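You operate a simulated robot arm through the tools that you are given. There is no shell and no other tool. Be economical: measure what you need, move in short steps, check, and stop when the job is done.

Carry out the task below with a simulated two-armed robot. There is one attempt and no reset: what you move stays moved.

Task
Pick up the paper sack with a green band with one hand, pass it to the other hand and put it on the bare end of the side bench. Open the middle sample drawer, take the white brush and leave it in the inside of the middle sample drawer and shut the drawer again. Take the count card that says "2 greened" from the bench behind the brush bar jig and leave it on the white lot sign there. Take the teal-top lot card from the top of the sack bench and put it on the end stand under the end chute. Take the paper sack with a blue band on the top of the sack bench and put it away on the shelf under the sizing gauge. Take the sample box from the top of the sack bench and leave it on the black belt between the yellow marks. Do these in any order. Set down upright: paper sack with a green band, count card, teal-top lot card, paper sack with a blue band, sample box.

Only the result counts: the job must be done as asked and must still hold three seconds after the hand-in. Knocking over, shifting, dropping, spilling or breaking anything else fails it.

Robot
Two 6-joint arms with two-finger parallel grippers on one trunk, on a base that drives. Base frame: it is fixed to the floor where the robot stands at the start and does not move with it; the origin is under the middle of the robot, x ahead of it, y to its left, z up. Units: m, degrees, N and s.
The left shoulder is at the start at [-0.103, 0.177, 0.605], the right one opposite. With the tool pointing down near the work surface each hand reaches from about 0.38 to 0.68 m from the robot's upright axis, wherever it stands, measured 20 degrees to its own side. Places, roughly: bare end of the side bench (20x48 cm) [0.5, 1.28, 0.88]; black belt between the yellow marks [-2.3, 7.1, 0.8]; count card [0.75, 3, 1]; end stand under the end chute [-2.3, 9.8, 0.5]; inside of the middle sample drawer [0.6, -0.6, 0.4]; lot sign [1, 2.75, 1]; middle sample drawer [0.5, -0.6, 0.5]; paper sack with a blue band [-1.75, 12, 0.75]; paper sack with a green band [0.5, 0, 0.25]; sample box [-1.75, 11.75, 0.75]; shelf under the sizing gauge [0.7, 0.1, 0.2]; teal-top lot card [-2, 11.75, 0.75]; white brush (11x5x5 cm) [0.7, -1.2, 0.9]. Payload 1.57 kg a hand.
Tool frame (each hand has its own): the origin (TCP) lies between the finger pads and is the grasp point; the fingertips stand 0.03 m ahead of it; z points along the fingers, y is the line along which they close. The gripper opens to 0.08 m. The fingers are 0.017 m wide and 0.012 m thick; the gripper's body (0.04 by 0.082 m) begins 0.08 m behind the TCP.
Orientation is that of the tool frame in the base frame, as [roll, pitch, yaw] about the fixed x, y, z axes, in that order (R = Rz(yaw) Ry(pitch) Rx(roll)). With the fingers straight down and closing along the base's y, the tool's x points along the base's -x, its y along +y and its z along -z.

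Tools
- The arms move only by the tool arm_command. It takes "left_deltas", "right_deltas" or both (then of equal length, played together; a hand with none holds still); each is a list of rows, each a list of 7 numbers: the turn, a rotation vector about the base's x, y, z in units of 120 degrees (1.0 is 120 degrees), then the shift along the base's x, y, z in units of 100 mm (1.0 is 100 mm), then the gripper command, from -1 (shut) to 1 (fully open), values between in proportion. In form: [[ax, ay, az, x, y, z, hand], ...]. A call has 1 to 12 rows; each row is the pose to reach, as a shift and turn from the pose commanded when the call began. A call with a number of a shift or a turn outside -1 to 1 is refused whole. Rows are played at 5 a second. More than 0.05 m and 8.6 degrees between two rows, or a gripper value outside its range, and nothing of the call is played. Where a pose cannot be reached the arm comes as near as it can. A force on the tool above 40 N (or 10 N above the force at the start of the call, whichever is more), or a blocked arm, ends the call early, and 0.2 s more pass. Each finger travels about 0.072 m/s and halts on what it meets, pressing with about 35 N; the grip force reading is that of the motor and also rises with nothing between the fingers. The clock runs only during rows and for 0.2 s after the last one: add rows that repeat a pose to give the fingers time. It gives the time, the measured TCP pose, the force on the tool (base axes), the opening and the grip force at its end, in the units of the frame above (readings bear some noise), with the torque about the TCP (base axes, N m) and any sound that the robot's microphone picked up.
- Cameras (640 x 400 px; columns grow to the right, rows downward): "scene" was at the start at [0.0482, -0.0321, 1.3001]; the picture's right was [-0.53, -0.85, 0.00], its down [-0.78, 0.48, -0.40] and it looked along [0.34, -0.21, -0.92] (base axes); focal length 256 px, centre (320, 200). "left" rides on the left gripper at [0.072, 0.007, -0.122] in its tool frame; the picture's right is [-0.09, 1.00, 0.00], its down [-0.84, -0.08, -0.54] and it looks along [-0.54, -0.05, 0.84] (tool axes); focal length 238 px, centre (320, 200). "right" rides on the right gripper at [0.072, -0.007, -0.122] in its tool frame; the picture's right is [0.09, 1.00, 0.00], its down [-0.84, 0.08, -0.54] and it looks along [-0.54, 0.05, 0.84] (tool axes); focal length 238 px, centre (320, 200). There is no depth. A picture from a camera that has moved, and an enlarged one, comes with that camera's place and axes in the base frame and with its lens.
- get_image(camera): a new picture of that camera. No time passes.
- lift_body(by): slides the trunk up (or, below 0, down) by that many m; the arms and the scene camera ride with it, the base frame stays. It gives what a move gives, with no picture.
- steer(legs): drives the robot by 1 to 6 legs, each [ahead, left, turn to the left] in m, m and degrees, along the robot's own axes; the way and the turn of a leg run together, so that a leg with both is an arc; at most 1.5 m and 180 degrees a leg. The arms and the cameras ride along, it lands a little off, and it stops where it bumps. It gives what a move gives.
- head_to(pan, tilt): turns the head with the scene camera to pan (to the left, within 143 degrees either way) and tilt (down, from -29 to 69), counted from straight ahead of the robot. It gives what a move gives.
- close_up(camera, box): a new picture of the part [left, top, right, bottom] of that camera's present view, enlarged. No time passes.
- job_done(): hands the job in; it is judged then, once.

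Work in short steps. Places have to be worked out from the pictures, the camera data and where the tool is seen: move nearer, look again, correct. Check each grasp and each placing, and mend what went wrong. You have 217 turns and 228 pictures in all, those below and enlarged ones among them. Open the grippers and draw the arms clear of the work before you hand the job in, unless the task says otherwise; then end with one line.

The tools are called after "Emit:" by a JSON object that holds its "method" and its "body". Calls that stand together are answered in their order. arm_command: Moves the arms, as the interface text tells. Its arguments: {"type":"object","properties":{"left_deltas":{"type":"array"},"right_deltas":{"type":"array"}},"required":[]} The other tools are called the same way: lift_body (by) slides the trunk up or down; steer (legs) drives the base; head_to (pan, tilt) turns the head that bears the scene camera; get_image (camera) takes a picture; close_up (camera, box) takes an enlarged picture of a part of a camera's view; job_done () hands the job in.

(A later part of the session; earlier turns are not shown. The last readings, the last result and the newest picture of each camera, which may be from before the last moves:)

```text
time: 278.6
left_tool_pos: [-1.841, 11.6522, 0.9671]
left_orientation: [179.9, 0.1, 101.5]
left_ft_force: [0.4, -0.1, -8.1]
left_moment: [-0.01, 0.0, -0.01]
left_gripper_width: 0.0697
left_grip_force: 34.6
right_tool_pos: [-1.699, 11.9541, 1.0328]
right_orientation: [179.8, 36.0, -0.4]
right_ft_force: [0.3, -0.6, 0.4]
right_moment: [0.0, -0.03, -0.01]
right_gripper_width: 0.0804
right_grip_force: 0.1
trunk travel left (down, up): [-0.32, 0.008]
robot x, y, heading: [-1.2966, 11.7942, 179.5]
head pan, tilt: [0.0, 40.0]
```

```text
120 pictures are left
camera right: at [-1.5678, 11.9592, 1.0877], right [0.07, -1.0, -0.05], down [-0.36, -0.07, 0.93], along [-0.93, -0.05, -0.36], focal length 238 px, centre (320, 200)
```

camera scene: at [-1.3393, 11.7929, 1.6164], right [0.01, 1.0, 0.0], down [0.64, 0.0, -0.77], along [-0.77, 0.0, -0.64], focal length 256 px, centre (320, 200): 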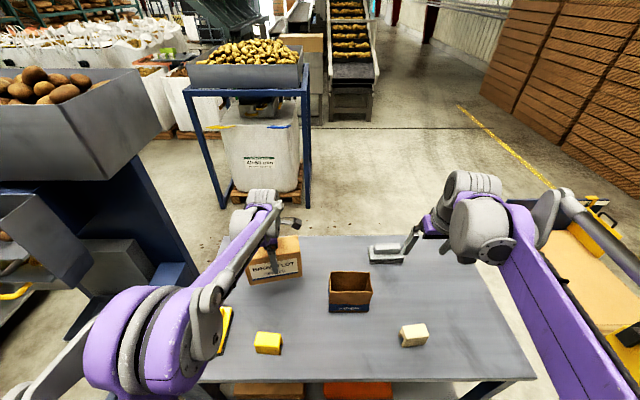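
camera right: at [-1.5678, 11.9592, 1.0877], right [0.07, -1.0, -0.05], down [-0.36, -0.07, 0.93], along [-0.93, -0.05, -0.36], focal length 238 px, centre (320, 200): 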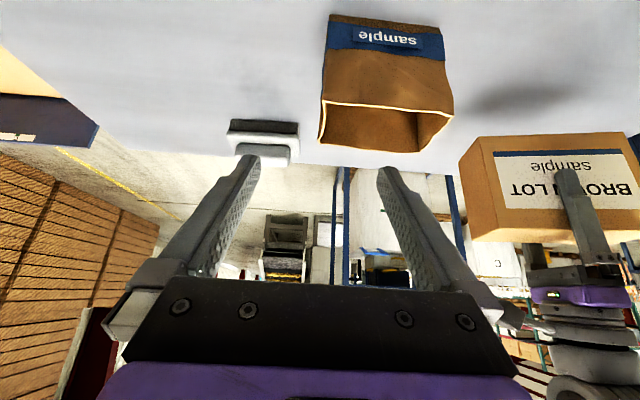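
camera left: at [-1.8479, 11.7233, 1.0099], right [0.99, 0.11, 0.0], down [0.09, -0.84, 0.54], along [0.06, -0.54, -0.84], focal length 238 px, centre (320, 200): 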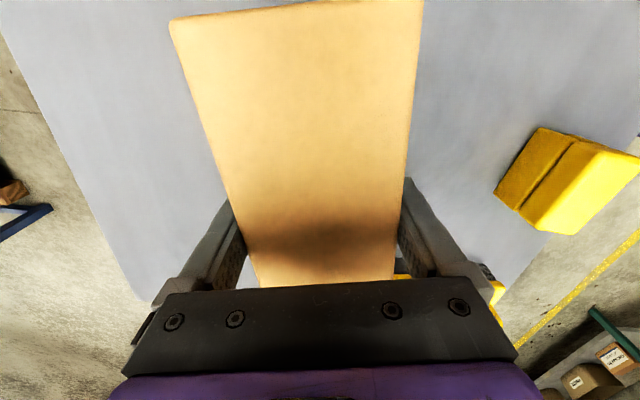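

Bench is z≈0.81, rim ≈0.93; wall centre (−1.764, 11.951). Descend in to straddle the wall, and look before closing.

Emit:
{"method": "arm_command", "body": {"right_deltas": [[0, 0, 0, -0.15, -0.03, -0.35, 1], [0, 0, 0, -0.3, -0.03, -0.7, 1], [0, 0, 0, -0.45, -0.03, -1, 1]]}}

Emit:
{"method": "get_image", "body": {"camera": "right"}}

```text
time: 279.4
left_tool_pos: [-1.8422, 11.651, 0.9673]
left_orientation: [180.0, 0.1, 101.5]
left_ft_force: [-0.3, 1.1, -8.9]
left_moment: [-0.01, 0.02, 0.01]
left_gripper_width: 0.0699
left_grip_force: 35.0
right_tool_pos: [-1.745, 11.9522, 0.9303]
right_orientation: [179.7, 35.9, -0.4]
right_ft_force: [-0.8, 0.1, 0.5]
right_moment: [0.01, 0.0, -0.02]
right_gripper_width: 0.08
right_grip_force: 0.0
trunk travel left (down, up): [-0.32, 0.008]
robot x, y, heading: [-1.2969, 11.7955, 179.9]
head pan, tilt: [0.0, 40.0]
```

```text
119 pictures are left
camera right: at [-1.6135, 11.9577, 0.9868], right [0.07, -1.0, -0.05], down [-0.36, -0.07, 0.93], along [-0.93, -0.05, -0.36], focal length 238 px, centre (320, 200)
```

right: 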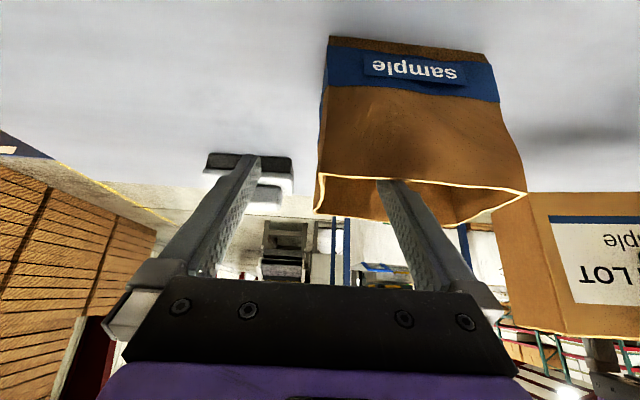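

Inner finger is inside the bag. Go to final depth and close.

Emit:
{"method": "arm_command", "body": {"right_deltas": [[0, 0, 0, -0.2, 0, -0.32, 1], [0, 0, 0, -0.2, 0, -0.32, 0], [0, 0, 0, -0.2, 0, -0.32, -1], [0, 0, 0, -0.2, 0, -0.32, -1], [0, 0, 0, -0.2, 0, -0.32, -1]]}}

Emit:
{"method": "arm_command", "body": {"right_deltas": [[0, 0, 0, 0, 0, 0.2, -1], [0, 0, 0, 0, 0, 0.5, -1], [0, 0, 0, 0, 0, 0.8, -1]]}}

Emit:
{"method": "get_image", "body": {"camera": "right"}}

Emit:
{"method": "get_image", "body": {"camera": "scene"}}

```text
time: 280.6
left_tool_pos: [-1.8408, 11.6525, 0.9667]
left_orientation: [179.9, 0.0, 101.4]
left_ft_force: [-0.8, -0.3, -8.7]
left_moment: [0.05, 0.01, 0.04]
left_gripper_width: 0.0699
left_grip_force: 34.9
right_tool_pos: [-1.7624, 11.9515, 0.8982]
right_orientation: [179.8, 36.0, -0.5]
right_ft_force: [-0.4, -0.2, -0.5]
right_moment: [0.02, -0.03, -0.01]
right_gripper_width: 0.0034
right_grip_force: 24.4
trunk travel left (down, up): [-0.32, 0.008]
robot x, y, heading: [-1.2955, 11.7945, 179.8]
head pan, tilt: [0.0, 40.0]
```

```text
time: 281.4
left_tool_pos: [-1.8399, 11.6521, 0.9667]
left_orientation: [179.9, -0.1, 101.4]
left_ft_force: [0.5, 0.0, -8.9]
left_moment: [0.04, 0.01, 0.0]
left_gripper_width: 0.0697
left_grip_force: 34.9
right_tool_pos: [-1.7626, 11.9521, 0.9803]
right_orientation: [179.7, 35.9, -0.5]
right_ft_force: [0.4, -0.2, 0.4]
right_moment: [0.04, 0.01, 0.03]
right_gripper_width: 0.0034
right_grip_force: 24.3
trunk travel left (down, up): [-0.32, 0.008]
robot x, y, heading: [-1.297, 11.7952, 179.6]
head pan, tilt: [0.0, 40.0]
```

```text
118 pictures are left
camera right: at [-1.6317, 11.958, 1.0362], right [0.07, -1.0, -0.05], down [-0.36, -0.07, 0.93], along [-0.93, -0.05, -0.36], focal length 238 px, centre (320, 200)
```

right: 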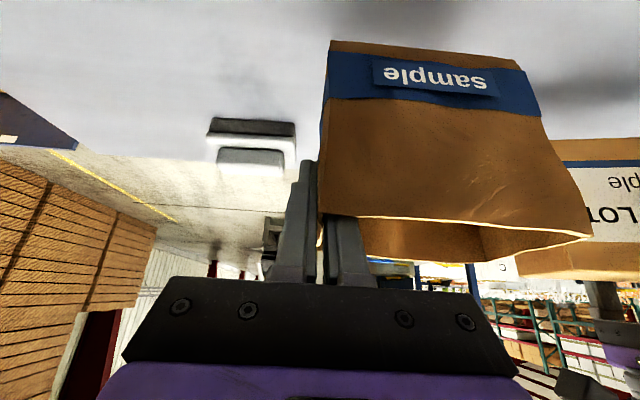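

```text
117 pictures are left
camera scene: at [-1.3391, 11.7928, 1.6164], right [0.01, 1.0, 0.0], down [0.64, 0.0, -0.77], along [-0.77, 0.0, -0.64], focal length 256 px, centre (320, 200)
```

scene: 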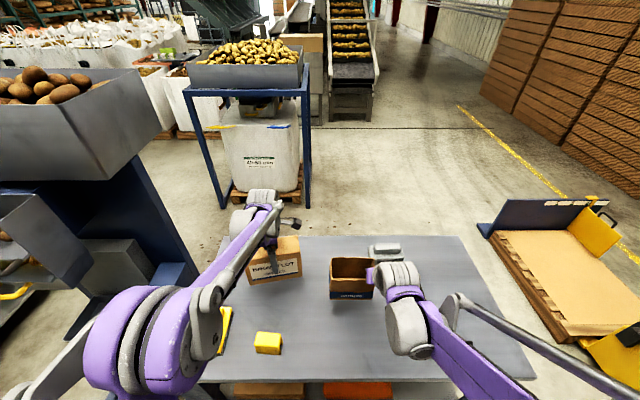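

Both held. Raise both 8 cm, back out to the aisle and drive left to y≈7.3.

Emit:
{"method": "arm_command", "body": {"left_deltas": [[0, 0, 0, 0, 0, 0.4, -1], [0, 0, 0, 0, 0, 0.8, -1]], "right_deltas": [[0, 0, 0, 0, 0, 0.4, -1], [0, 0, 0, 0, 0, 0.8, -1]]}}

Emit:
{"method": "steer", "body": {"legs": [[-0.65, 0, 0.3], [0, 1.5, 0], [0, 1.5, 0], [0, 1.5, 0]]}}

Emit:
{"method": "get_image", "body": {"camera": "scene"}}

```text
time: 282.0
left_tool_pos: [-1.8395, 11.6525, 1.0476]
left_orientation: [179.9, 0.1, 101.4]
left_ft_force: [-0.2, -0.1, -7.9]
left_moment: [0.05, 0.03, 0.01]
left_gripper_width: 0.0699
left_grip_force: 35.8
right_tool_pos: [-1.7629, 11.9528, 1.0596]
right_orientation: [179.6, 36.0, -0.4]
right_ft_force: [0.0, -0.9, -1.0]
right_moment: [-0.02, 0.03, 0.03]
right_gripper_width: 0.0033
right_grip_force: 24.3
trunk travel left (down, up): [-0.32, 0.008]
robot x, y, heading: [-1.2995, 11.7896, 179.9]
head pan, tilt: [0.0, 40.0]
```

```text
time: 324.5
left_tool_pos: [-1.2188, 7.1222, 1.0467]
left_orientation: [179.8, -0.1, 101.2]
left_ft_force: [0.5, 1.4, -8.2]
left_moment: [0.01, 0.03, 0.04]
left_gripper_width: 0.07
left_grip_force: 34.9
right_tool_pos: [-1.1408, 7.4228, 1.0597]
right_orientation: [179.7, 36.0, -0.6]
right_ft_force: [-0.1, -0.3, -0.9]
right_moment: [0.06, -0.03, 0.04]
right_gripper_width: 0.0033
right_grip_force: 24.4
trunk travel left (down, up): [-0.32, 0.008]
robot x, y, heading: [-0.6715, 7.2599, 179.5]
head pan, tilt: [0.0, 40.0]
```

```text
116 pictures are left
camera scene: at [-0.7168, 7.2619, 1.6164], right [0.01, 1.0, 0.0], down [0.64, 0.0, -0.77], along [-0.77, 0.01, -0.64], focal length 256 px, centre (320, 200)
```

scene: 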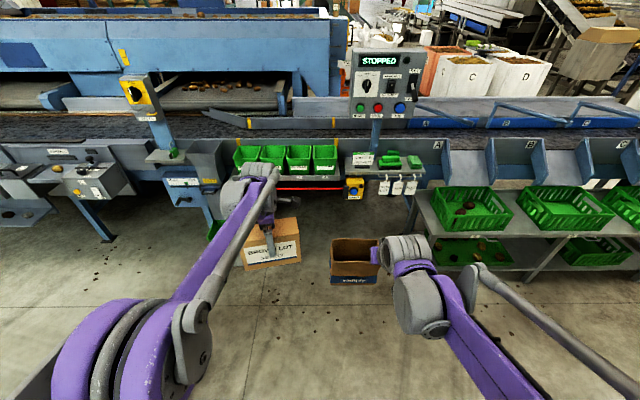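

I see small yellow marks on the belt rail; zoom in.

Emit:
{"method": "close_up", "body": {"camera": "scene", "box": [180, 80, 380, 205]}}

```text
3.20 times, centred on (280, 142) of scene
camera zoom: at [-0.7168, 7.2619, 1.6164], right [0.01, 1.0, 0.0], down [0.64, 0.0, -0.77], along [-0.77, 0.01, -0.64], focal length 819 px, centre (448, 384)
```

zoom: 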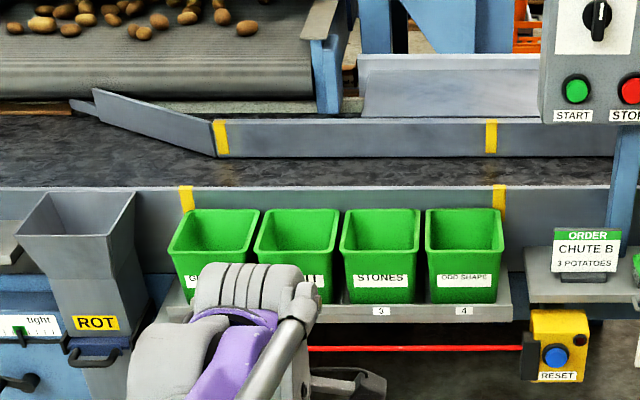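

Belt lies x≈−2.2…−2.45 between rails, marks at y≈6.77 and 7.38; target (−2.3, 7.08). Retract/raise the sack hand, straighten the box, and drive in part-way.

Emit:
{"method": "arm_command", "body": {"left_deltas": [[0, 0, -0.05, 0, 0, 0.2, -1], [0, 0, -0.095, 0, 0, 0.4, -1], [0, 0, -0.095, 0, 0, 0.5, -1]], "right_deltas": [[0, 0, 0, 0.3, 0, 0.3, -1], [0, 0, 0, 0.6, 0, 0.6, -1], [0, 0, 0, 0.9, 0, 0.8, -1]]}}

Emit:
{"method": "steer", "body": {"legs": [[0.7, 0, 0.5]]}}

Emit:
{"method": "get_image", "body": {"camera": "scene"}}

Emit:
{"method": "get_image", "body": {"camera": "left"}}

```text
time: 325.3
left_tool_pos: [-1.2178, 7.1221, 1.0973]
left_orientation: [179.9, 0.0, 89.8]
left_ft_force: [0.2, -0.3, -9.3]
left_moment: [0.04, 0.01, -0.04]
left_gripper_width: 0.0701
left_grip_force: 34.9
right_tool_pos: [-1.049, 7.4218, 1.1392]
right_orientation: [179.7, 36.0, -0.5]
right_ft_force: [0.2, 0.0, -0.5]
right_moment: [0.01, 0.0, 0.02]
right_gripper_width: 0.0033
right_grip_force: 24.3
trunk travel left (down, up): [-0.32, 0.008]
robot x, y, heading: [-0.6769, 7.2583, 179.5]
head pan, tilt: [0.0, 40.0]
```

```text
time: 329.2
left_tool_pos: [-1.9176, 7.1148, 1.0962]
left_orientation: [179.9, -0.1, 90.7]
left_ft_force: [-0.2, -1.0, -9.1]
left_moment: [0.03, -0.01, 0.01]
left_gripper_width: 0.07
left_grip_force: 35.0
right_tool_pos: [-1.753, 7.4178, 1.1379]
right_orientation: [179.7, 36.0, 0.2]
right_ft_force: [-0.1, 0.3, -0.4]
right_moment: [0.02, 0.03, -0.03]
right_gripper_width: 0.0033
right_grip_force: 24.6
trunk travel left (down, up): [-0.32, 0.008]
robot x, y, heading: [-1.3777, 7.2627, -179.5]
head pan, tilt: [0.0, 40.0]
```

```text
114 pictures are left
camera scene: at [-1.4171, 7.2616, 1.6163], right [-0.01, 1.0, 0.0], down [0.64, 0.0, -0.77], along [-0.77, -0.01, -0.64], focal length 256 px, centre (320, 200)
```

scene: 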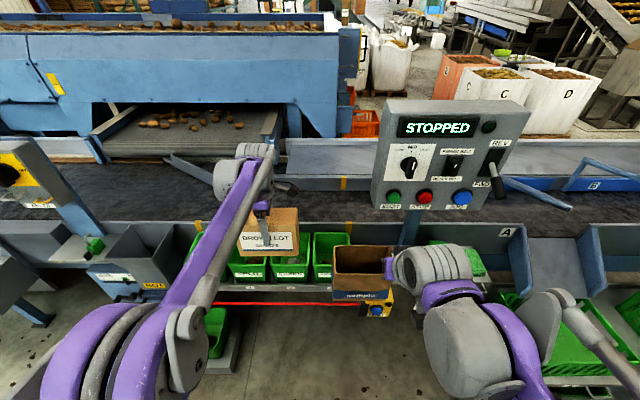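

```text
113 pictures are left
camera left: at [-1.9119, 7.1862, 1.2195], right [1.0, -0.08, 0.0], down [-0.07, -0.84, 0.54], along [-0.04, -0.54, -0.84], focal length 238 px, centre (320, 200)
```

left: 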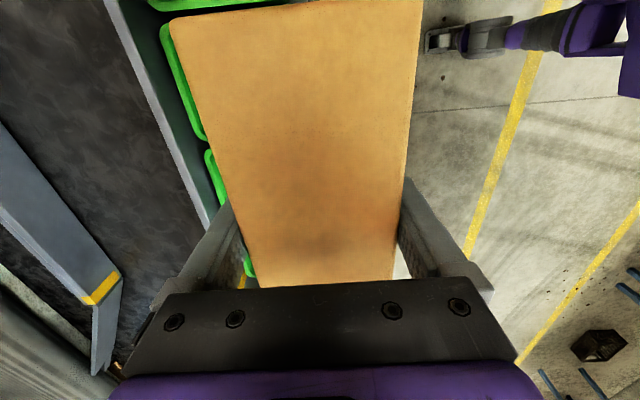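

Panel's corner is at about (−2.01, 7.42, 1.09), so I shift the base left 0.12 m to keep the sack away from it, then go ahead 0.28 m.

Emit:
{"method": "steer", "body": {"legs": [[0, 0.13, -0.5], [0.27, 0, 0]]}}

Emit:
{"method": "get_image", "body": {"camera": "scene"}}

Emit:
{"method": "get_image", "body": {"camera": "left"}}

```text
time: 332.5
left_tool_pos: [-2.1863, 6.9895, 1.0977]
left_orientation: [180.0, 0.0, 90.2]
left_ft_force: [-0.1, -0.2, -8.7]
left_moment: [0.02, -0.02, 0.01]
left_gripper_width: 0.0699
left_grip_force: 35.6
right_tool_pos: [-2.0209, 7.2904, 1.1387]
right_orientation: [179.8, 36.1, -0.1]
right_ft_force: [-0.4, 0.0, -0.4]
right_moment: [0.03, 0.01, -0.03]
right_gripper_width: 0.0036
right_grip_force: 24.5
trunk travel left (down, up): [-0.32, 0.008]
robot x, y, heading: [-1.6431, 7.1346, 179.7]
head pan, tilt: [0.0, 40.0]
```

```text
112 pictures are left
camera scene: at [-1.6863, 7.1329, 1.6162], right [0.0, 1.0, 0.0], down [0.64, 0.0, -0.77], along [-0.77, 0.0, -0.64], focal length 256 px, centre (320, 200)
```

scene: 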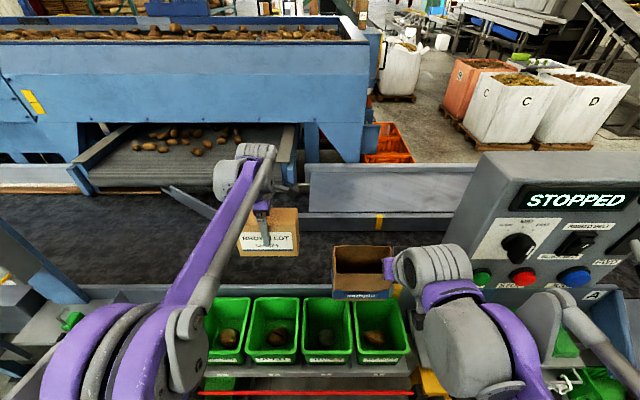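

```text
111 pictures are left
camera left: at [-2.1816, 7.0612, 1.2194], right [1.0, -0.09, 0.0], down [-0.07, -0.84, 0.54], along [-0.05, -0.54, -0.84], focal length 238 px, centre (320, 200)
```

left: 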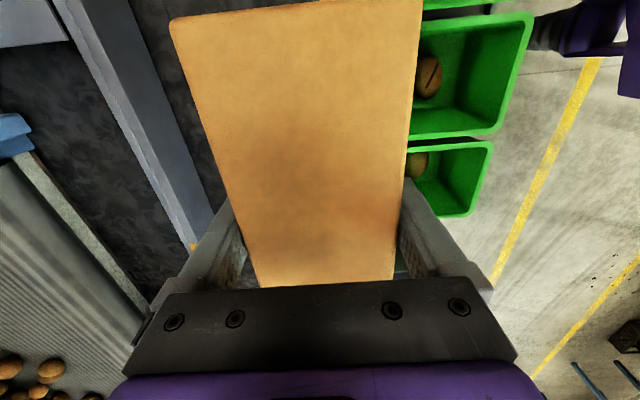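

Belt spans x≈−2.14…−2.5. Move the box hand to (−2.32, 7.06) and begin lowering.

Emit:
{"method": "arm_command", "body": {"left_deltas": [[0, 0, 0, -0.4, 0.2, 0, -1], [0, 0, 0, -0.8, 0.5, 0, -1], [0, 0, 0, -1, 0.7, -0.3, -1], [0, 0, 0, -1, 0.7, -0.7, -1]]}}

Emit:
{"method": "arm_command", "body": {"left_deltas": [[0, 0, 0, -0.33, 0, -0.2, -1], [0, 0, 0, -0.33, 0, -0.6, -1]]}}

Emit:
{"method": "get_image", "body": {"camera": "scene"}}

Emit:
{"method": "get_image", "body": {"camera": "left"}}

```text
time: 333.5
left_tool_pos: [-2.2881, 7.0594, 1.0278]
left_orientation: [179.8, 0.0, 90.3]
left_ft_force: [-0.1, -0.4, -8.9]
left_moment: [0.09, 0.01, 0.01]
left_gripper_width: 0.0698
left_grip_force: 34.8
right_tool_pos: [-2.0219, 7.2901, 1.1377]
right_orientation: [179.6, 36.0, -0.2]
right_ft_force: [-0.2, 1.4, -0.6]
right_moment: [0.01, 0.01, -0.02]
right_gripper_width: 0.0034
right_grip_force: 24.7
trunk travel left (down, up): [-0.32, 0.008]
robot x, y, heading: [-1.645, 7.1308, 180.0]
head pan, tilt: [0.0, 40.0]
```

```text
time: 334.1
left_tool_pos: [-2.3204, 7.0595, 0.9665]
left_orientation: [179.9, 0.0, 90.2]
left_ft_force: [0.7, 0.7, -8.6]
left_moment: [0.05, 0.0, -0.01]
left_gripper_width: 0.0699
left_grip_force: 35.0
right_tool_pos: [-2.022, 7.291, 1.1377]
right_orientation: [179.7, 36.0, -0.1]
right_ft_force: [-0.5, -0.1, -0.3]
right_moment: [0.03, 0.03, -0.01]
right_gripper_width: 0.0033
right_grip_force: 24.5
trunk travel left (down, up): [-0.32, 0.008]
robot x, y, heading: [-1.6437, 7.1335, 179.9]
head pan, tilt: [0.0, 40.0]
```

```text
110 pictures are left
camera scene: at [-1.6866, 7.1329, 1.6163], right [0.0, 1.0, 0.0], down [0.64, 0.0, -0.77], along [-0.77, 0.0, -0.64], focal length 256 px, centre (320, 200)
```

scene: 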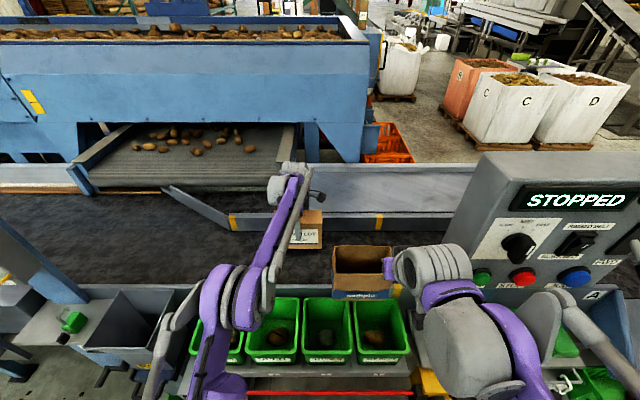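

```text
109 pictures are left
camera left: at [-2.315, 7.1312, 1.0895], right [1.0, -0.09, 0.0], down [-0.08, -0.84, 0.54], along [-0.05, -0.54, -0.84], focal length 238 px, centre (320, 200)
```

left: 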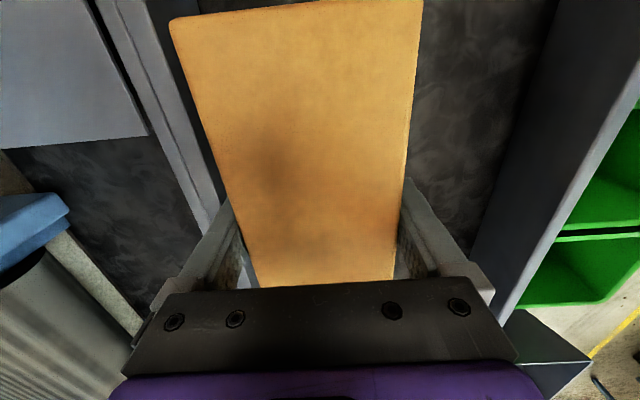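

Box is over the belt between marks (y 6.76–7.38). Lower 6 cm, then creep.

Emit:
{"method": "arm_command", "body": {"left_deltas": [[0, 0, 0, 0, 0, -0.3, -1], [0, 0, 0, 0, 0, -0.55, -1]]}}

Emit:
{"method": "arm_command", "body": {"left_deltas": [[0, 0, 0, 0, 0, -0.04, -1], [0, 0, 0, 0, 0, -0.08, -1]]}}

Emit:
{"method": "close_up", "body": {"camera": "scene", "box": [220, 160, 420, 285]}}

```text
time: 334.7
left_tool_pos: [-2.3196, 7.0595, 0.9164]
left_orientation: [-179.8, 0.0, 90.2]
left_ft_force: [-10.5, -0.8, 29.0]
left_moment: [-0.01, -0.23, -0.09]
left_gripper_width: 0.0696
left_grip_force: 35.6
right_tool_pos: [-2.0213, 7.2911, 1.1413]
right_orientation: [179.8, 36.2, -0.2]
right_ft_force: [-1.0, 0.2, -0.6]
right_moment: [0.02, -0.01, -0.01]
right_gripper_width: 0.0034
right_grip_force: 24.7
trunk travel left (down, up): [-0.32, 0.008]
robot x, y, heading: [-1.6447, 7.1311, 179.9]
head pan, tilt: [0.0, 40.0]
```

```text
time: 335.3
left_tool_pos: [-2.3196, 7.0594, 0.9058]
left_orientation: [179.9, -0.1, 90.3]
left_ft_force: [-16.5, -0.1, 29.3]
left_moment: [-0.02, -0.09, -0.15]
left_gripper_width: 0.07
left_grip_force: 34.7
right_tool_pos: [-2.0218, 7.29, 1.1394]
right_orientation: [179.7, 35.9, -0.2]
right_ft_force: [0.3, -0.5, 0.2]
right_moment: [0.04, -0.02, -0.01]
right_gripper_width: 0.0033
right_grip_force: 24.5
trunk travel left (down, up): [-0.32, 0.008]
robot x, y, heading: [-1.6423, 7.1363, 180.0]
head pan, tilt: [0.0, 40.0]
```

```text
3.20 times, centred on (320, 222) of scene
camera zoom: at [-1.6854, 7.1334, 1.6165], right [0.0, 1.0, 0.0], down [0.64, 0.0, -0.77], along [-0.77, 0.0, -0.64], focal length 819 px, centre (320, 128)
```

zoom: 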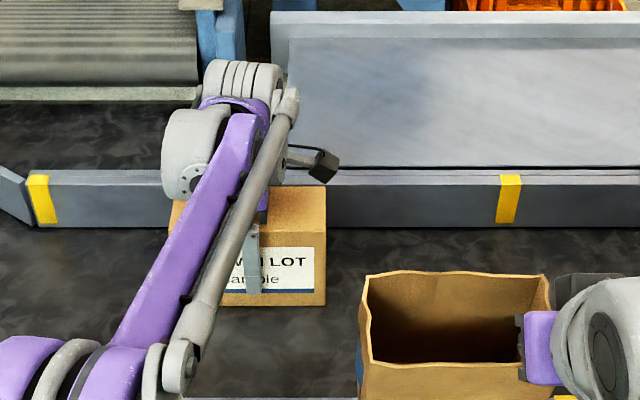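

Contact at ≈0.92; box rests on the belt. Ease up 5 mm, open, and rise.

Emit:
{"method": "arm_command", "body": {"left_deltas": [[0, 0, 0, 0, 0, 0.05, -1], [0, 0, 0, 0, 0, 0.05, -1], [0, 0, 0, 0, 0, 0.05, 0.9], [0, 0, 0, 0, 0, 0.05, 1], [0, 0, 0, 0, 0, 0.05, 1], [0, 0, 0, 0, 0, 0.3, 1], [0, 0, 0, 0, 0, 0.7, 1], [0, 0, 0, 0, 0, 1, 1]]}}

Emit:
{"method": "get_image", "body": {"camera": "left"}}

Emit:
{"method": "close_up", "body": {"camera": "scene", "box": [220, 160, 420, 285]}}

```text
time: 337.1
left_tool_pos: [-2.3198, 7.0584, 1.0038]
left_orientation: [179.9, -0.1, 90.2]
left_ft_force: [-0.3, 0.3, 0.4]
left_moment: [0.01, -0.02, 0.05]
left_gripper_width: 0.0798
left_grip_force: 0.0
right_tool_pos: [-2.0219, 7.2901, 1.1379]
right_orientation: [179.6, 35.9, -0.2]
right_ft_force: [0.2, -0.3, 0.1]
right_moment: [0.02, 0.01, -0.02]
right_gripper_width: 0.0033
right_grip_force: 24.3
trunk travel left (down, up): [-0.32, 0.008]
robot x, y, heading: [-1.6462, 7.1354, 179.9]
head pan, tilt: [0.0, 40.0]
```

```text
107 pictures are left
camera left: at [-2.3146, 7.1309, 1.1268], right [1.0, -0.09, 0.0], down [-0.07, -0.84, 0.54], along [-0.05, -0.54, -0.84], focal length 238 px, centre (320, 200)
```

left: 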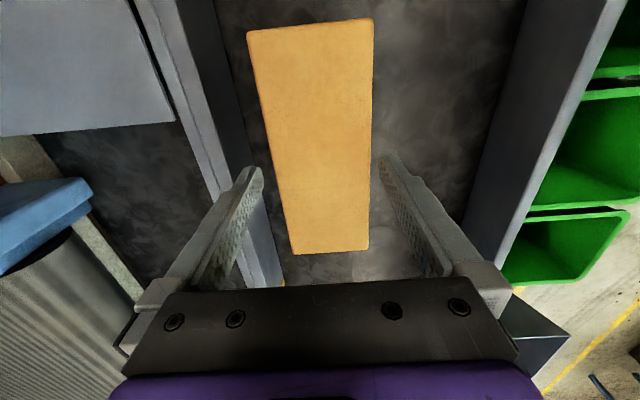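

```text
3.20 times, centred on (320, 222) of scene
camera zoom: at [-1.6861, 7.1331, 1.6164], right [0.0, 1.0, 0.0], down [0.64, 0.0, -0.77], along [-0.77, 0.0, -0.64], focal length 819 px, centre (320, 128)
```

zoom: 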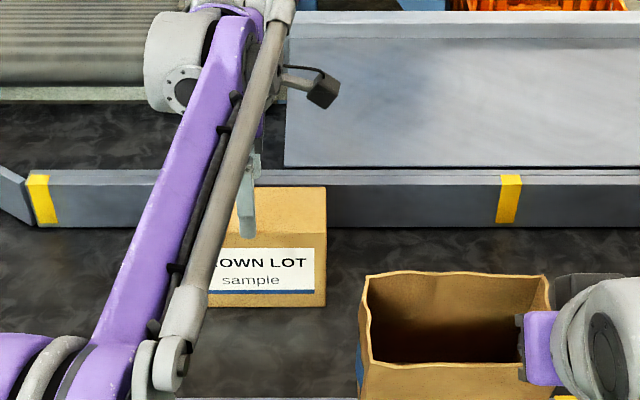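

Box stands on the belt between the marks. Raise/retract the left hand, back out, turn to −y, and drive down the aisle to the main bench.

Emit:
{"method": "arm_command", "body": {"left_deltas": [[0, 0, 0, 0, 0, 0.4, 0], [0, 0, 0, 0, 0, 0.8, 0], [0, 0, 0, 0.3, -0.2, 1, 0], [0, 0, 0, 0.6, -0.5, 1, 0], [0, 0, 0, 1, -0.8, 1, 0]]}}

Emit:
{"method": "steer", "body": {"legs": [[-0.98, 0, 0], [0, 0, 90], [1.5, 0, 0], [1.5, 0, 0], [1.5, 0, 0]]}}

Emit:
{"method": "get_image", "body": {"camera": "scene"}}

```text
time: 338.3
left_tool_pos: [-2.2175, 6.9792, 1.1056]
left_orientation: [-180.0, 0.0, 90.2]
left_ft_force: [0.1, 0.1, 0.6]
left_moment: [0.02, 0.02, 0.02]
left_gripper_width: 0.04
left_grip_force: 0.1
left hand out of reach, approached as far as the arm can: row 2
right_tool_pos: [-2.0199, 7.2899, 1.1392]
right_orientation: [179.7, 36.1, -0.2]
right_ft_force: [-0.2, 0.0, -0.4]
right_moment: [0.02, 0.04, 0.02]
right_gripper_width: 0.0031
right_grip_force: 24.1
trunk travel left (down, up): [-0.32, 0.008]
robot x, y, heading: [-1.6456, 7.1396, 179.9]
head pan, tilt: [0.0, 40.0]
```

```text
time: 368.3
left_tool_pos: [-0.4564, 2.0468, 1.1027]
left_orientation: [179.9, 0.0, -178.9]
left_ft_force: [-0.3, 0.7, -0.8]
left_moment: [0.0, -0.03, -0.02]
left_gripper_width: 0.0398
left_grip_force: 0.1
right_tool_pos: [-0.7714, 2.2392, 1.1386]
right_orientation: [179.7, 36.0, 90.8]
right_ft_force: [0.2, -0.3, -0.3]
right_moment: [-0.01, 0.04, -0.03]
right_gripper_width: 0.0031
right_grip_force: 23.5
trunk travel left (down, up): [-0.32, 0.008]
robot x, y, heading: [-0.6218, 2.6209, -89.5]
head pan, tilt: [0.0, 40.0]
```

```text
105 pictures are left
camera scene: at [-0.6203, 2.5765, 1.6164], right [-1.0, -0.02, 0.0], down [-0.01, 0.64, -0.77], along [0.01, -0.77, -0.64], focal length 256 px, centre (320, 200)
```

scene: 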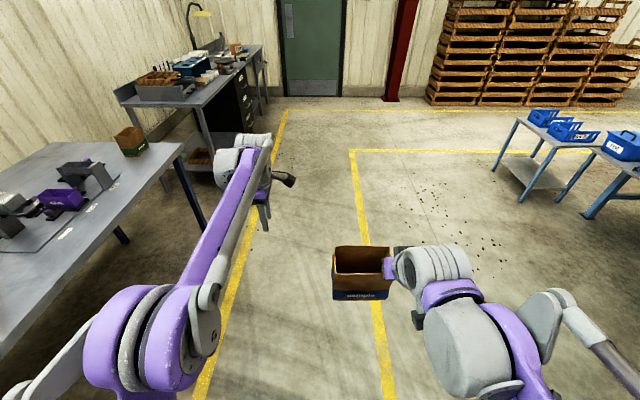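

Continue down the aisle to y≈0.08 and turn to face the bench; then lower the trunk.

Emit:
{"method": "steer", "body": {"legs": [[1.5, 0, -0.5], [1.02, 0, 0], [0, 0, 90]]}}

Emit:
{"method": "lift_body", "body": {"by": -0.27}}

Emit:
{"method": "head_to", "body": {"pan": 0, "tilt": 55}}

Emit:
{"method": "get_image", "body": {"camera": "scene"}}

Emit:
{"method": "get_image", "body": {"camera": "right"}}

```text
time: 384.4
left_tool_pos: [-0.0065, 0.2961, 1.1045]
left_orientation: [179.8, 0.0, -87.4]
left_ft_force: [0.5, 0.9, -0.8]
left_moment: [0.0, 0.04, 0.02]
left_gripper_width: 0.0399
left_grip_force: 0.0
right_tool_pos: [-0.1904, -0.0226, 1.1381]
right_orientation: [179.8, 36.0, -177.8]
right_ft_force: [0.1, 0.3, -0.5]
right_moment: [-0.01, 0.0, 0.01]
right_gripper_width: 0.0033
right_grip_force: 24.2
trunk travel left (down, up): [-0.32, 0.008]
robot x, y, heading: [-0.5726, 0.1172, 2.5]
head pan, tilt: [0.0, 40.0]
```

```text
time: 387.1
left_tool_pos: [-0.0064, 0.2964, 0.8351]
left_orientation: [180.0, 0.0, -87.4]
left_ft_force: [0.0, 0.4, 0.5]
left_moment: [0.03, 0.01, -0.01]
left_gripper_width: 0.0401
left_grip_force: 0.1
right_tool_pos: [-0.192, -0.0221, 0.8693]
right_orientation: [179.6, 36.0, -177.8]
right_ft_force: [-0.5, 0.5, -0.8]
right_moment: [-0.02, -0.03, 0.01]
right_gripper_width: 0.0033
right_grip_force: 24.8
trunk travel left (down, up): [-0.05, 0.278]
robot x, y, heading: [-0.5752, 0.1214, 2.1]
head pan, tilt: [0.0, 40.0]
```

```text
time: 387.9
left_tool_pos: [-0.0064, 0.2971, 0.833]
left_orientation: [179.8, 0.0, -87.4]
left_ft_force: [-0.5, -0.8, 0.7]
left_moment: [0.0, 0.0, 0.0]
left_gripper_width: 0.0402
left_grip_force: 0.0
right_tool_pos: [-0.1918, -0.0221, 0.8689]
right_orientation: [179.7, 36.0, -177.7]
right_ft_force: [0.5, -0.5, -0.8]
right_moment: [-0.01, 0.03, 0.03]
right_gripper_width: 0.0032
right_grip_force: 24.3
trunk travel left (down, up): [-0.05, 0.278]
robot x, y, heading: [-0.5757, 0.1188, 2.4]
head pan, tilt: [0.0, 55.0]
```

```text
104 pictures are left
camera scene: at [-0.505, 0.1199, 1.3133], right [0.04, -1.0, 0.0], down [-0.82, -0.03, -0.57], along [0.57, 0.02, -0.82], focal length 256 px, centre (320, 200)
```

scene: 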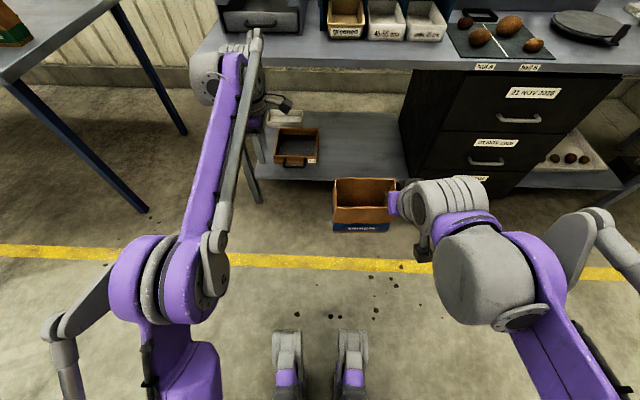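

```text
103 pictures are left
camera right: at [-0.3193, -0.0357, 0.9249], right [-0.12, 0.99, -0.05], down [0.36, 0.09, 0.93], along [0.93, 0.09, -0.36], focal length 238 px, centre (320, 200)
```

right: 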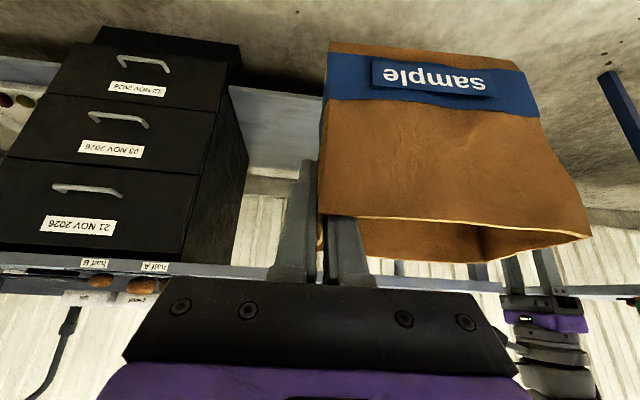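

Retract the left hand (it would hit the bench edge) while lowering the sack hand in three combined moves.

Emit:
{"method": "arm_command", "body": {"left_deltas": [[0, 0, 0, -0.4, 0, 0, 0], [0, 0, 0, -0.8, 0, 0, 0], [0, 0, 0, -1, -0.2, -0.2, 0]], "right_deltas": [[0, 0, 0, 0.3, 0, -0.3, -1], [0, 0, 0, 0.6, 0, -0.6, -1], [0, 0, 0, 0.9, 0, -1, -1]]}}

Emit:
{"method": "arm_command", "body": {"left_deltas": [[0, 0, 0, -0.4, 0, 0, 0], [0, 0, 0, -0.8, 0, 0, 0], [0, 0, 0, -1, -0.2, -0.4, 0]], "right_deltas": [[0, 0, 0, 0.2, 0, -0.4, -1], [0, 0, 0, 0.4, 0, -0.8, -1], [0, 0, 0, 0.4, 0, -1, -1]]}}

Emit:
{"method": "arm_command", "body": {"left_deltas": [[0, 0, 0, -0.4, 0, 0, 0], [0, 0, 0, -0.8, 0, 0, 0], [0, 0, 0, -0.9, -0.2, -0.4, 0]], "right_deltas": [[0, 0, 0, 0.1, 0, -0.4, -1], [0, 0, 0, 0.2, 0, -0.8, -1], [0, 0, 0, 0.3, 0, -1, -1]]}}

Emit:
{"method": "arm_command", "body": {"right_deltas": [[0, 0, 0, 0.1, 0, -0.4, -1], [0, 0, 0, 0.2, 0, -0.8, -1]]}}

Emit:
{"method": "get_image", "body": {"camera": "scene"}}

```text
time: 388.7
left_tool_pos: [-0.107, 0.277, 0.8129]
left_orientation: [179.9, -0.1, -87.4]
left_ft_force: [0.3, -0.3, -0.9]
left_moment: [-0.01, -0.03, 0.02]
left_gripper_width: 0.0398
left_grip_force: 0.0
right_tool_pos: [-0.1022, -0.0226, 0.7657]
right_orientation: [179.7, 36.0, -177.8]
right_ft_force: [0.2, -0.6, -0.9]
right_moment: [0.01, 0.01, 0.0]
right_gripper_width: 0.0034
right_grip_force: 24.1
trunk travel left (down, up): [-0.05, 0.278]
robot x, y, heading: [-0.5736, 0.1173, 2.3]
head pan, tilt: [0.0, 55.0]
```

```text
time: 389.5
left_tool_pos: [-0.2058, 0.2561, 0.7735]
left_orientation: [179.9, 0.0, -87.5]
left_ft_force: [0.6, -0.2, -0.6]
left_moment: [0.02, 0.02, 0.02]
left_gripper_width: 0.04
left_grip_force: 0.0
right_tool_pos: [-0.0616, -0.0223, 0.668]
right_orientation: [179.7, 36.1, -177.8]
right_ft_force: [0.2, 0.2, -0.3]
right_moment: [-0.03, -0.01, -0.02]
right_gripper_width: 0.0032
right_grip_force: 24.7
trunk travel left (down, up): [-0.05, 0.278]
robot x, y, heading: [-0.5761, 0.1181, 2.6]
head pan, tilt: [0.0, 55.0]
```

```text
time: 390.3
left_tool_pos: [-0.2963, 0.2359, 0.7326]
left_orientation: [179.9, 0.0, -87.5]
left_ft_force: [-0.2, 0.7, 0.2]
left_moment: [-0.05, 0.01, 0.01]
left_gripper_width: 0.0402
left_grip_force: 0.1
right_tool_pos: [-0.0303, -0.0235, 0.5676]
right_orientation: [179.6, 36.1, -177.8]
right_ft_force: [1.1, 0.1, -0.3]
right_moment: [-0.06, 0.02, 0.02]
right_gripper_width: 0.0033
right_grip_force: 23.9
trunk travel left (down, up): [-0.05, 0.278]
robot x, y, heading: [-0.573, 0.1201, 2.6]
head pan, tilt: [0.0, 55.0]
```

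```text
time: 390.9
left_tool_pos: [-0.2973, 0.2356, 0.7343]
left_orientation: [179.8, 0.0, -87.4]
left_ft_force: [0.6, 0.0, -0.2]
left_moment: [0.01, 0.0, 0.0]
left_gripper_width: 0.0398
left_grip_force: 0.0
right_tool_pos: [-0.0123, -0.0228, 0.4886]
right_orientation: [179.8, 35.9, -177.8]
right_ft_force: [0.8, 0.5, -0.6]
right_moment: [0.0, 0.01, 0.0]
right_gripper_width: 0.0033
right_grip_force: 24.7
trunk travel left (down, up): [-0.05, 0.278]
robot x, y, heading: [-0.5768, 0.1185, 2.3]
head pan, tilt: [0.0, 55.0]
```

```text
102 pictures are left
camera scene: at [-0.5046, 0.1198, 1.3132], right [0.04, -1.0, 0.0], down [-0.82, -0.03, -0.57], along [0.57, 0.02, -0.82], focal length 256 px, centre (320, 200)
```

scene: 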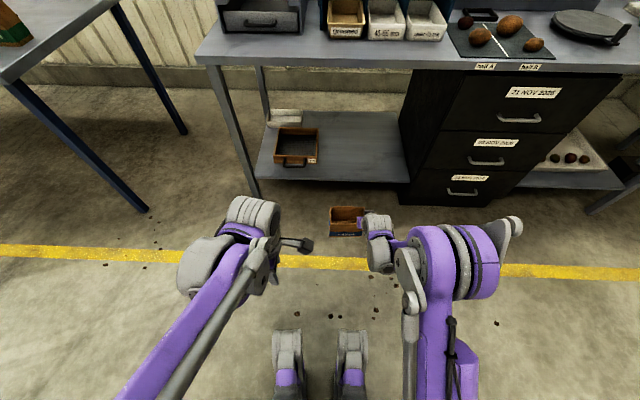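

Trim heading, drive ahead 0.40 m, then extend the arm so the elbow stays low.

Emit:
{"method": "steer", "body": {"legs": [[0, 0, -2.4], [0.4, 0, 0]]}}

Emit:
{"method": "arm_command", "body": {"right_deltas": [[0, 0, 0, 0.3, 0, -0.05, -1], [0, 0, 0, 0.7, 0, -0.1, -1], [0, 0, 0, 0.9, 0, -0.2, -1]]}}

Emit:
{"method": "get_image", "body": {"camera": "scene"}}

Emit:
{"method": "get_image", "body": {"camera": "right"}}

```text
time: 393.8
left_tool_pos: [0.1061, 0.2228, 0.7329]
left_orientation: [-180.0, 0.0, -89.8]
left_ft_force: [0.2, -0.5, 0.6]
left_moment: [-0.01, 0.01, -0.01]
left_gripper_width: 0.0399
left_grip_force: 0.1
right_tool_pos: [0.3834, -0.0481, 0.4891]
right_orientation: [179.6, 36.0, 179.7]
right_ft_force: [-1.1, -0.3, -0.2]
right_moment: [-0.06, -0.07, 0.04]
right_gripper_width: 0.0032
right_grip_force: 23.9
trunk travel left (down, up): [-0.05, 0.278]
robot x, y, heading: [-0.1735, 0.1153, -0.1]
head pan, tilt: [0.0, 55.0]
```

```text
time: 394.6
left_tool_pos: [0.1083, 0.2219, 0.7338]
left_orientation: [180.0, 0.0, -89.9]
left_ft_force: [-0.4, 0.1, 0.2]
left_moment: [0.01, -0.03, -0.01]
left_gripper_width: 0.04
left_grip_force: 0.1
right_tool_pos: [0.4718, -0.0485, 0.4684]
right_orientation: [179.6, 36.0, 179.7]
right_ft_force: [0.3, 0.8, 0.0]
right_moment: [-0.04, -0.03, 0.0]
right_gripper_width: 0.0031
right_grip_force: 24.4
trunk travel left (down, up): [-0.05, 0.278]
robot x, y, heading: [-0.1765, 0.1164, 0.1]
head pan, tilt: [0.0, 55.0]
```

```text
101 pictures are left
camera scene: at [-0.1053, 0.1161, 1.3132], right [0.0, -1.0, 0.0], down [-0.82, 0.0, -0.57], along [0.57, 0.0, -0.82], focal length 256 px, centre (320, 200)
```

scene: 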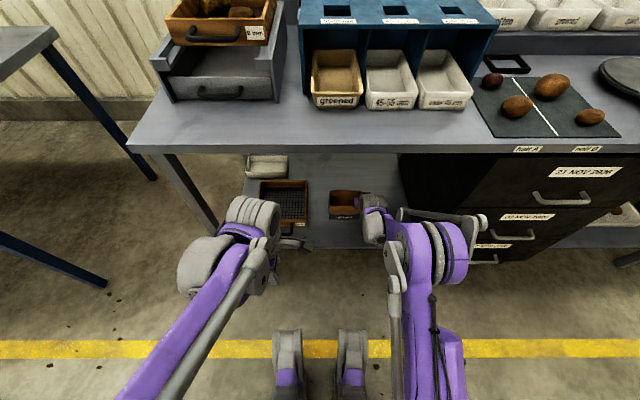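

```text
100 pictures are left
camera right: at [0.3433, -0.0553, 0.5245], right [-0.07, 1.0, -0.05], down [0.36, 0.07, 0.93], along [0.93, 0.05, -0.36], focal length 238 px, centre (320, 200)
```

right: 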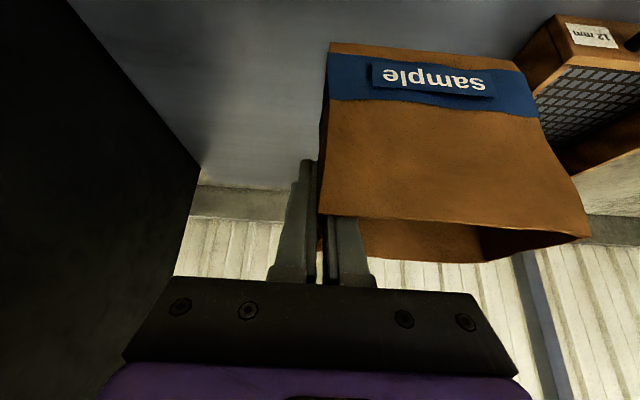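

Good clearance. Drive 0.07 m ahead, then extend and lower toward the shelf.

Emit:
{"method": "steer", "body": {"legs": [[0.07, 0, 0]]}}

Emit:
{"method": "arm_command", "body": {"right_deltas": [[0, 0, 0, 0.2, -0.02, -0.3, -1], [0, 0, 0, 0.4, -0.04, -0.6, -1], [0, 0, 0, 0.5, -0.05, -0.9, -1]]}}

Emit:
{"method": "get_image", "body": {"camera": "scene"}}

Emit:
{"method": "get_image", "body": {"camera": "right"}}

```text
time: 395.6
left_tool_pos: [0.1767, 0.2227, 0.7324]
left_orientation: [179.9, 0.0, -89.9]
left_ft_force: [0.0, 0.0, 0.1]
left_moment: [-0.01, 0.01, -0.01]
left_gripper_width: 0.0401
left_grip_force: 0.1
right_tool_pos: [0.5415, -0.0473, 0.468]
right_orientation: [179.7, 36.0, 179.7]
right_ft_force: [0.2, -0.1, -0.6]
right_moment: [-0.05, -0.03, 0.0]
right_gripper_width: 0.0033
right_grip_force: 24.4
trunk travel left (down, up): [-0.05, 0.278]
robot x, y, heading: [-0.1059, 0.12, -0.4]
head pan, tilt: [0.0, 55.0]
```

```text
time: 396.4
left_tool_pos: [0.1769, 0.2231, 0.7336]
left_orientation: [179.9, -0.1, -89.9]
left_ft_force: [0.1, 0.4, -0.2]
left_moment: [0.02, 0.01, -0.02]
left_gripper_width: 0.0402
left_grip_force: 0.1
right_tool_pos: [0.5922, -0.052, 0.3787]
right_orientation: [179.7, 36.0, 179.8]
right_ft_force: [-0.8, 0.3, -1.0]
right_moment: [-0.03, 0.02, -0.01]
right_gripper_width: 0.0037
right_grip_force: 24.3
trunk travel left (down, up): [-0.05, 0.278]
robot x, y, heading: [-0.1117, 0.1164, -0.4]
head pan, tilt: [0.0, 55.0]
```

```text
99 pictures are left
camera scene: at [-0.0357, 0.1159, 1.3132], right [0.0, -1.0, 0.0], down [-0.82, 0.0, -0.57], along [0.57, 0.0, -0.82], focal length 256 px, centre (320, 200)
```

scene: 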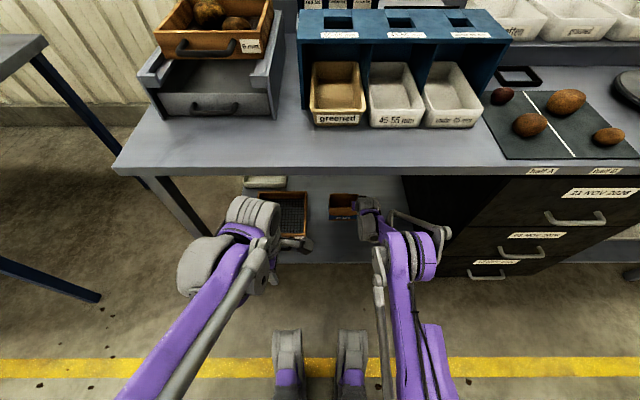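

```text
98 pictures are left
camera right: at [0.4632, -0.0593, 0.4348], right [-0.07, 1.0, -0.05], down [0.36, 0.07, 0.93], along [0.93, 0.05, -0.36], focal length 238 px, centre (320, 200)
```

right: 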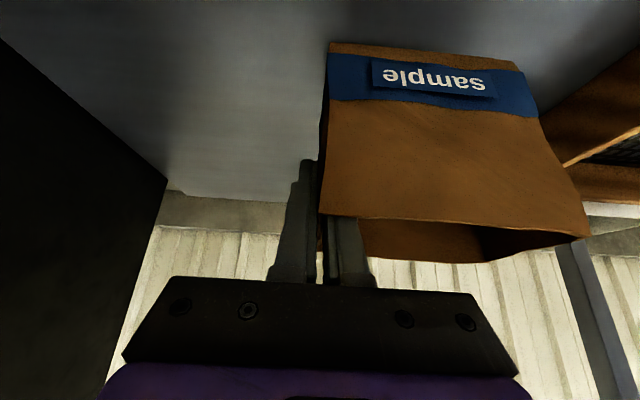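

Sack is clear of the sieve (its edge at y≈0.177). Lower 3 cm, then creep.

Emit:
{"method": "arm_command", "body": {"right_deltas": [[0, 0, 0, 0, 0, -0.15, -1], [0, 0, 0, 0, 0, -0.3, -1]]}}

Emit:
{"method": "arm_command", "body": {"right_deltas": [[0, 0, 0, 0, 0, -0.03, -1], [0, 0, 0, 0, 0, -0.06, -1]]}}

Emit:
{"method": "arm_command", "body": {"right_deltas": [[0, 0, 0, 0, 0, -0.02, -1], [0, 0, 0, 0, 0, -0.04, -1]]}}

Emit:
{"method": "get_image", "body": {"camera": "right"}}

```text
time: 397.0
left_tool_pos: [0.1759, 0.2217, 0.7337]
left_orientation: [179.9, 0.0, -90.0]
left_ft_force: [-0.3, -0.3, -0.4]
left_moment: [-0.05, 0.0, 0.0]
left_gripper_width: 0.0401
left_grip_force: 0.2
right_tool_pos: [0.5914, -0.0518, 0.3491]
right_orientation: [179.7, 36.0, 179.6]
right_ft_force: [0.2, 1.1, 3.1]
right_moment: [-0.04, 0.09, -0.01]
right_gripper_width: 0.0034
right_grip_force: 24.3
trunk travel left (down, up): [-0.05, 0.278]
robot x, y, heading: [-0.1052, 0.1162, 0.0]
head pan, tilt: [0.0, 55.0]
```

```text
time: 397.6
left_tool_pos: [0.1758, 0.2229, 0.7344]
left_orientation: [-179.9, 0.0, -89.9]
left_ft_force: [-0.7, 0.7, -0.6]
left_moment: [0.0, 0.01, -0.01]
left_gripper_width: 0.0401
left_grip_force: 0.0
right_tool_pos: [0.5909, -0.0527, 0.3462]
right_orientation: [179.7, 36.2, 179.7]
right_ft_force: [1.5, -1.0, 26.8]
right_moment: [0.06, 0.48, -0.03]
right_gripper_width: 0.0039
right_grip_force: 24.8
trunk travel left (down, up): [-0.05, 0.278]
robot x, y, heading: [-0.1061, 0.1141, -0.3]
head pan, tilt: [0.0, 55.0]
```

```text
time: 398.2
left_tool_pos: [0.1749, 0.2234, 0.7331]
left_orientation: [-179.9, 0.0, -90.0]
left_ft_force: [-0.2, 0.3, -0.3]
left_moment: [-0.04, 0.0, -0.03]
left_gripper_width: 0.0398
left_grip_force: 0.0
right_tool_pos: [0.5903, -0.0529, 0.3396]
right_orientation: [179.8, 36.1, 179.7]
right_ft_force: [1.3, 0.7, 26.3]
right_moment: [0.11, 0.55, 0.02]
right_gripper_width: 0.0039
right_grip_force: 24.7
trunk travel left (down, up): [-0.05, 0.278]
robot x, y, heading: [-0.1071, 0.12, -0.2]
head pan, tilt: [0.0, 55.0]
```

```text
97 pictures are left
camera right: at [0.462, -0.0602, 0.3958], right [-0.07, 1.0, -0.05], down [0.36, 0.07, 0.93], along [0.93, 0.05, -0.36], focal length 238 px, centre (320, 200)
```

right: 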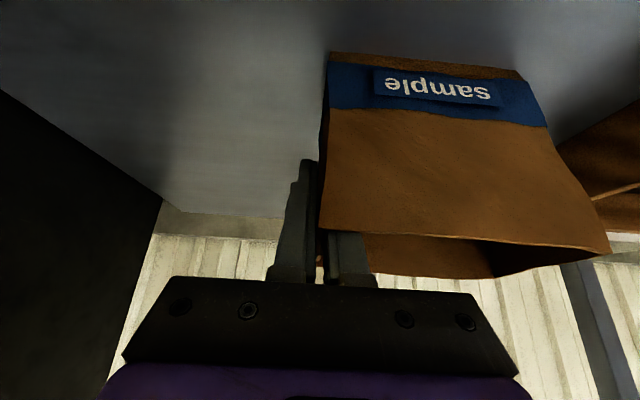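

Contact. Ease 4 mm, open, and withdraw along the tool axis.

Emit:
{"method": "arm_command", "body": {"right_deltas": [[0, 0, 0, 0, 0, 0.04, -1], [0, 0, 0, 0, 0, 0.04, -0.2], [0, 0, 0, 0, 0, 0.04, 0], [0, 0, 0, 0, 0, 0.04, 0], [0, 0, 0, -0.2, 0, 0.33, 0], [0, 0, 0, -0.4, 0, 0.62, 0], [0, 0, 0, -0.65, 0, 0.95, 0]]}}

Emit:
{"method": "get_image", "body": {"camera": "right"}}

```text
time: 399.8
left_tool_pos: [0.1762, 0.2225, 0.7334]
left_orientation: [179.9, 0.0, -90.0]
left_ft_force: [0.2, 0.1, -0.4]
left_moment: [-0.01, 0.0, 0.01]
left_gripper_width: 0.0401
left_grip_force: 0.0
right_tool_pos: [0.5251, -0.0529, 0.4336]
right_orientation: [179.7, 36.0, 179.6]
right_ft_force: [-0.4, -0.3, -1.0]
right_moment: [-0.02, -0.03, -0.01]
right_gripper_width: 0.0401
right_grip_force: 0.0
trunk travel left (down, up): [-0.05, 0.278]
robot x, y, heading: [-0.1043, 0.1133, -0.3]
head pan, tilt: [0.0, 55.0]
```

```text
96 pictures are left
camera right: at [0.3956, -0.0603, 0.4903], right [-0.07, 1.0, -0.05], down [0.36, 0.07, 0.93], along [0.93, 0.05, -0.36], focal length 238 px, centre (320, 200)
```

right: 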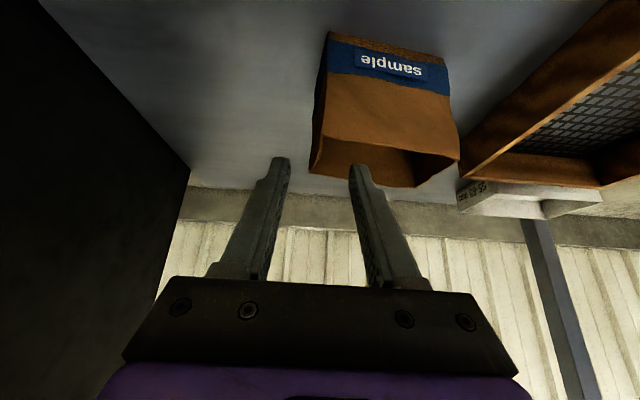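

Blue sack stands on the shelf. Back out and look at the drawer cabinet and the brush.

Emit:
{"method": "steer", "body": {"legs": [[-0.4, 0, 0.3], [0, -0.75, 0]]}}

Emit:
{"method": "head_to", "body": {"pan": 0, "tilt": 45}}

Emit:
{"method": "get_image", "body": {"camera": "scene"}}

Emit:
{"method": "get_image", "body": {"camera": "right"}}

```text
time: 408.9
left_tool_pos: [-0.2187, -0.5225, 0.7326]
left_orientation: [179.9, 0.0, -89.0]
left_ft_force: [-0.9, 0.8, 0.0]
left_moment: [-0.01, 0.0, 0.03]
left_gripper_width: 0.0401
left_grip_force: 0.1
right_tool_pos: [0.1337, -0.7928, 0.4333]
right_orientation: [179.8, 36.1, -179.4]
right_ft_force: [0.3, 0.3, -0.2]
right_moment: [0.0, -0.01, 0.03]
right_gripper_width: 0.0402
right_grip_force: 0.1
trunk travel left (down, up): [-0.05, 0.278]
robot x, y, heading: [-0.4995, -0.632, 0.8]
head pan, tilt: [0.0, 55.0]
```

```text
time: 409.6
left_tool_pos: [-0.218, -0.5234, 0.7331]
left_orientation: [179.9, -0.1, -89.0]
left_ft_force: [-0.6, -0.1, -0.7]
left_moment: [-0.03, -0.01, 0.0]
left_gripper_width: 0.0403
left_grip_force: 0.0
right_tool_pos: [0.1346, -0.7938, 0.4336]
right_orientation: [179.7, 36.0, -179.4]
right_ft_force: [0.3, -0.5, 0.2]
right_moment: [0.01, 0.01, 0.01]
right_gripper_width: 0.04
right_grip_force: 0.0
trunk travel left (down, up): [-0.05, 0.278]
robot x, y, heading: [-0.5013, -0.6336, 0.7]
head pan, tilt: [0.0, 45.0]
```

```text
95 pictures are left
camera scene: at [-0.4203, -0.633, 1.3266], right [0.01, -1.0, 0.0], down [-0.71, -0.01, -0.71], along [0.71, 0.01, -0.71], focal length 256 px, centre (320, 200)
```

scene: 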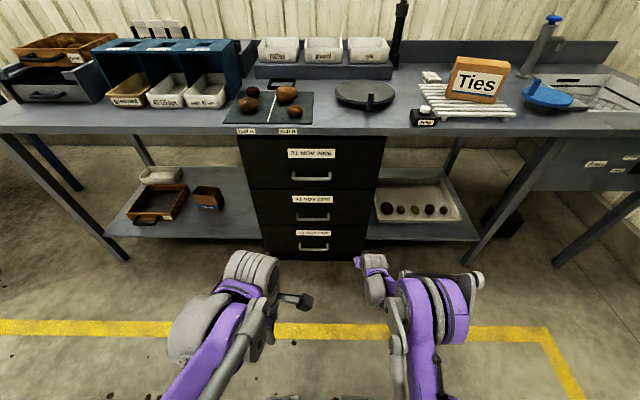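

```text
94 pictures are left
camera right: at [0.0056, -0.8028, 0.49], right [-0.09, 0.99, -0.05], down [0.36, 0.08, 0.93], along [0.93, 0.06, -0.36], focal length 238 px, centre (320, 200)
```

right: 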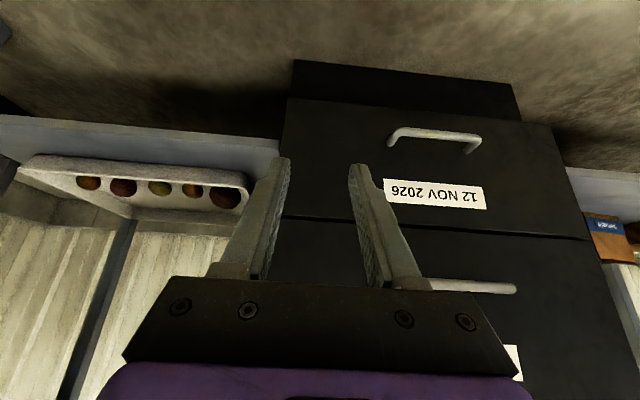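

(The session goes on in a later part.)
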